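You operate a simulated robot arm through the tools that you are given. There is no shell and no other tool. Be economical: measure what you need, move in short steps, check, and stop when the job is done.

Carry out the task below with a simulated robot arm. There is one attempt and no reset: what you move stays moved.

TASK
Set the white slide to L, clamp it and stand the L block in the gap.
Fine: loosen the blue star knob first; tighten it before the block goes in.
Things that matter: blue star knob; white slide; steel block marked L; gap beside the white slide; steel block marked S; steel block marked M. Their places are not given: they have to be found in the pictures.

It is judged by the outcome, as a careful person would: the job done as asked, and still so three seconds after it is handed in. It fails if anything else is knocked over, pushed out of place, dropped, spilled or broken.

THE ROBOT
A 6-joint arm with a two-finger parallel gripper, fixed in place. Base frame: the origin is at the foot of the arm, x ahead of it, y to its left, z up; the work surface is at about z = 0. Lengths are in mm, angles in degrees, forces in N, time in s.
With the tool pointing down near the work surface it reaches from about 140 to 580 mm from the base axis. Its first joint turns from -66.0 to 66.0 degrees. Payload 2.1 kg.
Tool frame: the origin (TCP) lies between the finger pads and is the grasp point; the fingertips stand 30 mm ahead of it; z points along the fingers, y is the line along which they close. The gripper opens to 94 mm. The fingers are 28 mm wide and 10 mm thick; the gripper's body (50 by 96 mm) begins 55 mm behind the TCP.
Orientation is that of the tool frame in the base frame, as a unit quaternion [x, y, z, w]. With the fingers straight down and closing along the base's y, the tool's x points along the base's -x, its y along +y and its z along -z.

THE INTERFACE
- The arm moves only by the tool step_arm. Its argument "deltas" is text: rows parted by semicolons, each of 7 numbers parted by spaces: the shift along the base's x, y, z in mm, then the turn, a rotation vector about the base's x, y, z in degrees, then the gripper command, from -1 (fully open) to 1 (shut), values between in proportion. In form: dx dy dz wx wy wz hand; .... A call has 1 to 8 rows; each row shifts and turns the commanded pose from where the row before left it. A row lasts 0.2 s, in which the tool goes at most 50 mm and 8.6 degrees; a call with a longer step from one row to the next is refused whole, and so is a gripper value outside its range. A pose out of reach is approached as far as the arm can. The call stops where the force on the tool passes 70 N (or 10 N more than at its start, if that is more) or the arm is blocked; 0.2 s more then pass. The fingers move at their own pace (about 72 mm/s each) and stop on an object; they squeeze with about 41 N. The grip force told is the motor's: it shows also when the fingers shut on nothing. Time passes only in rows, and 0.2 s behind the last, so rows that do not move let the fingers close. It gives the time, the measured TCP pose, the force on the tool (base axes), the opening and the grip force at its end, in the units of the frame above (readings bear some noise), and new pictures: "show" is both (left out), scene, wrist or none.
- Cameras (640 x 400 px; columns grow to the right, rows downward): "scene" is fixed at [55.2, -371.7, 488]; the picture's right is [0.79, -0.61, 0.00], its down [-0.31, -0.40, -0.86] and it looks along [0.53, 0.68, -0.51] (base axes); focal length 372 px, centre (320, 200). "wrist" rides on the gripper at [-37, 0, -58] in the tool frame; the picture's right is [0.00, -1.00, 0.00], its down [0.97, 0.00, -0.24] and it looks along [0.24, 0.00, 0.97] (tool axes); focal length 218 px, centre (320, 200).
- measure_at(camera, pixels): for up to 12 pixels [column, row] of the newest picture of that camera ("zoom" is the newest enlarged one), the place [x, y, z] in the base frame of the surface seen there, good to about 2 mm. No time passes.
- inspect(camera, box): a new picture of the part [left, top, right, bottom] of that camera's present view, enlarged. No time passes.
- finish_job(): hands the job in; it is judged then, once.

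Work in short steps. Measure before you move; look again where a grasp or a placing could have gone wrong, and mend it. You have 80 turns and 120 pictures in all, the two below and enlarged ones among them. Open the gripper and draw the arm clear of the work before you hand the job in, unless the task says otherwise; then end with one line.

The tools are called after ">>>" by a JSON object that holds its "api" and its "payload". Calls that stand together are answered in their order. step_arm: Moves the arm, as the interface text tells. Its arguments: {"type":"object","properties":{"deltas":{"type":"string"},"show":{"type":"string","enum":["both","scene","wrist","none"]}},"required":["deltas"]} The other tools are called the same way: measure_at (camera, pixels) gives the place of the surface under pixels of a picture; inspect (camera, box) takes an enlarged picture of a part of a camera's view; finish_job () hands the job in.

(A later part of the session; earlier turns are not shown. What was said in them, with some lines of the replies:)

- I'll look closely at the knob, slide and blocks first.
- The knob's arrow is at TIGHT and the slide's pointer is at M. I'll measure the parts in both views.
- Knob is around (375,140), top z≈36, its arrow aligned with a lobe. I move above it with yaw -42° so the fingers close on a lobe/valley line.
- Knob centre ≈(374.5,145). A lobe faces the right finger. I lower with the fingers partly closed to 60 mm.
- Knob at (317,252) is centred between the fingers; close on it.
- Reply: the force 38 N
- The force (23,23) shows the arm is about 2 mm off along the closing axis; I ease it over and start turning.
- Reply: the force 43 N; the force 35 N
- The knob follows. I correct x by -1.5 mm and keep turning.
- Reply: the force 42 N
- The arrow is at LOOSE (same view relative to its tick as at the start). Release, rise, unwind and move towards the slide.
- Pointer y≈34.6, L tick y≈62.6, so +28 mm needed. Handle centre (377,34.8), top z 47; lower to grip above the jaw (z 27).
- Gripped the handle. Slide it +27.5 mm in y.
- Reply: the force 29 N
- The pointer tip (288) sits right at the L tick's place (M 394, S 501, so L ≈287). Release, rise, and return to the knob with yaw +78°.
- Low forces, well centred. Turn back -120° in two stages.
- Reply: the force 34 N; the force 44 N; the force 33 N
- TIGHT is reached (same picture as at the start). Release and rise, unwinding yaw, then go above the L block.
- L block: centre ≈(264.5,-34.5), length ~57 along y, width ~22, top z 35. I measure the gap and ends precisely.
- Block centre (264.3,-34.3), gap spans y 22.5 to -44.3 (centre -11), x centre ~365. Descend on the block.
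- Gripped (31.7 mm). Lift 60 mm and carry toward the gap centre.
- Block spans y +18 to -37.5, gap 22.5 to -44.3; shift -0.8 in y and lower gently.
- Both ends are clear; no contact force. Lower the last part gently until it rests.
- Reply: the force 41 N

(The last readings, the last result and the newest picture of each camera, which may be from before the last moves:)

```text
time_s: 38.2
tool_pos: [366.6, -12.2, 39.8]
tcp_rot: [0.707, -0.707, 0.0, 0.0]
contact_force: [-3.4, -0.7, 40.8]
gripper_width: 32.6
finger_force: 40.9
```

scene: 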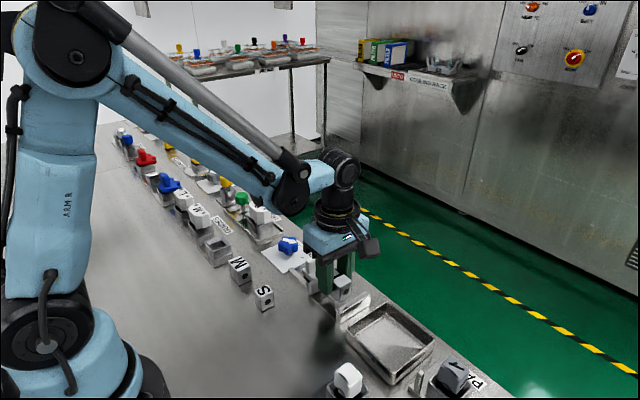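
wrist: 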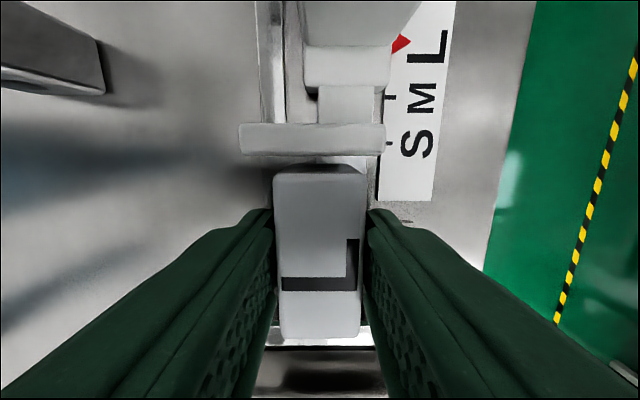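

Contact (+41 N up): the block stands on the base. Ease up slightly, release and rise.

>>> {"api": "step_arm", "payload": {"deltas": "0 0 0.8 0 0 0 1;0 0 0 0 0 0 0;0 0 0 0 0 0 0;0 0 10 0 0 0 0;0 0 30 0 0 0 0;0 0 45 0 0 0 0;0 0 45 0 0 0 0", "show": "wrist"}}

>>> {"api": "step_arm", "payload": {"deltas": "-40 0 20 0 0 0 -1;-40 0 20 0 0 0 -1;-40 0 0 0 0 0 -1;0 0 0 0 0 0 -1", "show": "both"}}

>>> {"api": "inspect", "payload": {"camera": "scene", "box": [240, 220, 400, 350]}}

```text
time_s: 39.8
tool_pos: [365.5, -12.7, 169.8]
tcp_rot: [-0.707, 0.707, 0.0, 0.001]
contact_force: [-0.8, 0.1, -0.4]
gripper_width: 46.7
finger_force: 0.1
```

wrist: 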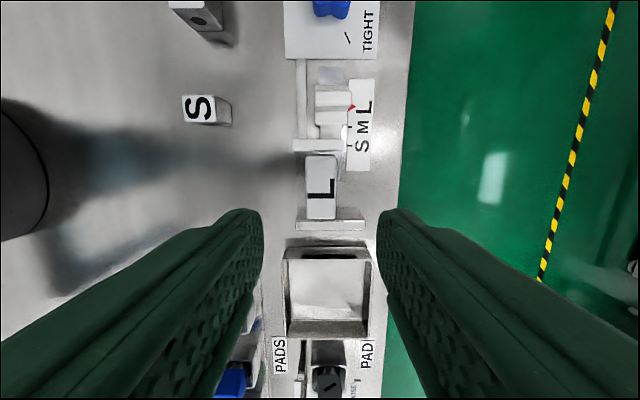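

```text
time_s: 40.8
tool_pos: [247.8, -13.1, 207.3]
tcp_rot: [-0.707, 0.707, 0.001, 0.0]
contact_force: [0.9, -0.3, -0.3]
gripper_width: 93.8
finger_force: 0.0
```

scene: 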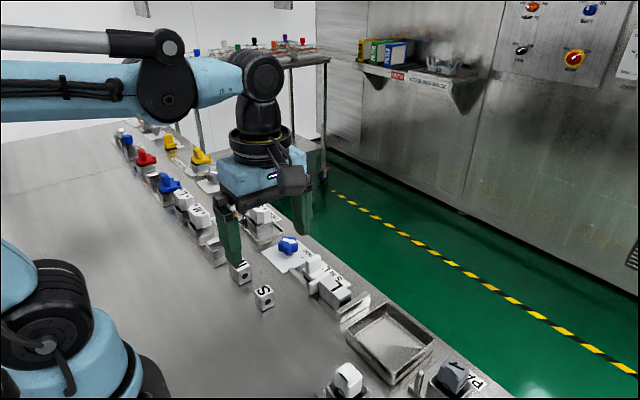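
wrist: 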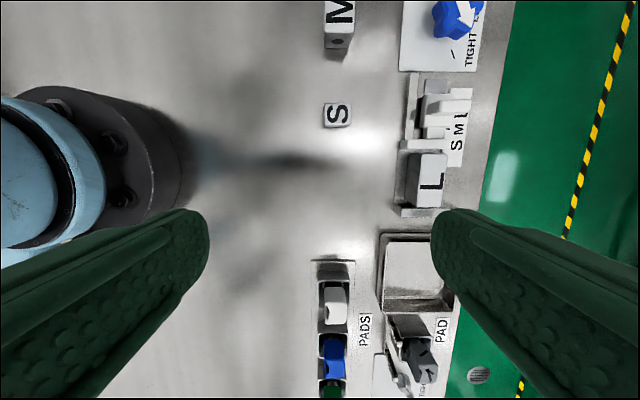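

```text
3.08 times, centred on (320, 285) of scene
```

zoom: 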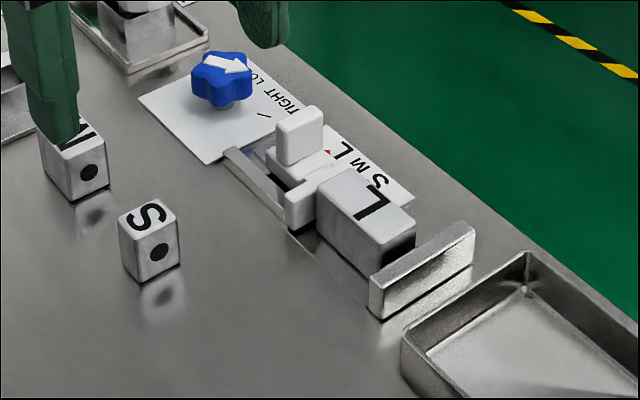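

The block stands in the gap. A last check of the pointer, knob and block level.

>>> {"api": "inspect", "payload": {"camera": "wrist", "box": [390, 0, 500, 220]}}

>>> {"api": "inspect", "payload": {"camera": "scene", "box": [270, 230, 350, 290]}}

>>> {"api": "measure_at", "payload": {"camera": "wrist", "pixels": [[432, 160], [432, 200], [424, 180], [441, 180]]}}

```text
1.82 times, centred on (445, 110) of wrist
```

zoom: 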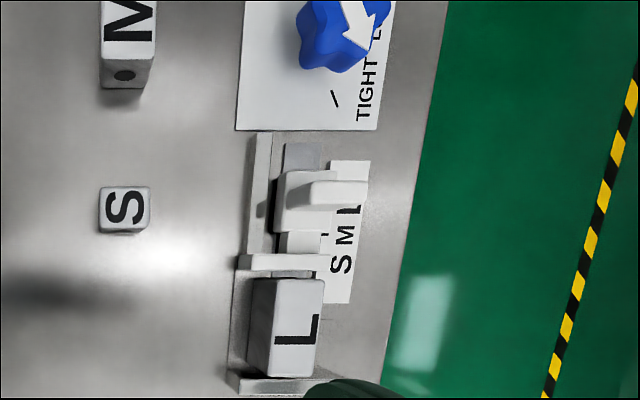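

```text
6.67 times, centred on (310, 260) of scene
```

zoom: 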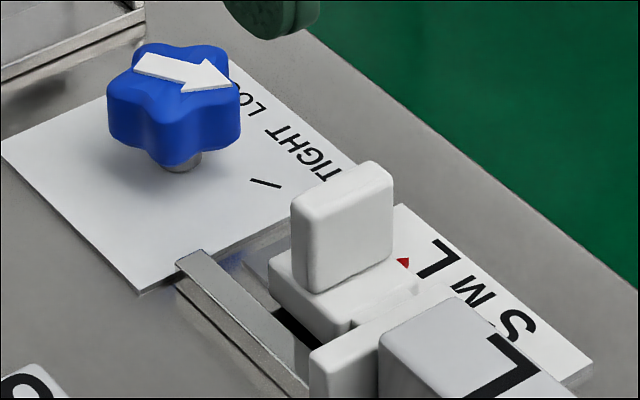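

```text
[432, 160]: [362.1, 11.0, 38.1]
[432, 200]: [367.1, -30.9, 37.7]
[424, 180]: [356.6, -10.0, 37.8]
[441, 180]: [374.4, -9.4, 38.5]
```

The slide is at L, the knob is at TIGHT, the block is level in the gap and the arm is clear, so I'm handing in.

>>> {"api": "finish_job", "payload": {}}

```text
The job is handed in.
```

The white slide is set to L and clamped with the blue star knob back at TIGHT, and the L block stands upright and level in the gap. The S and M blocks were not touched, and the arm is clear with the gripper open.
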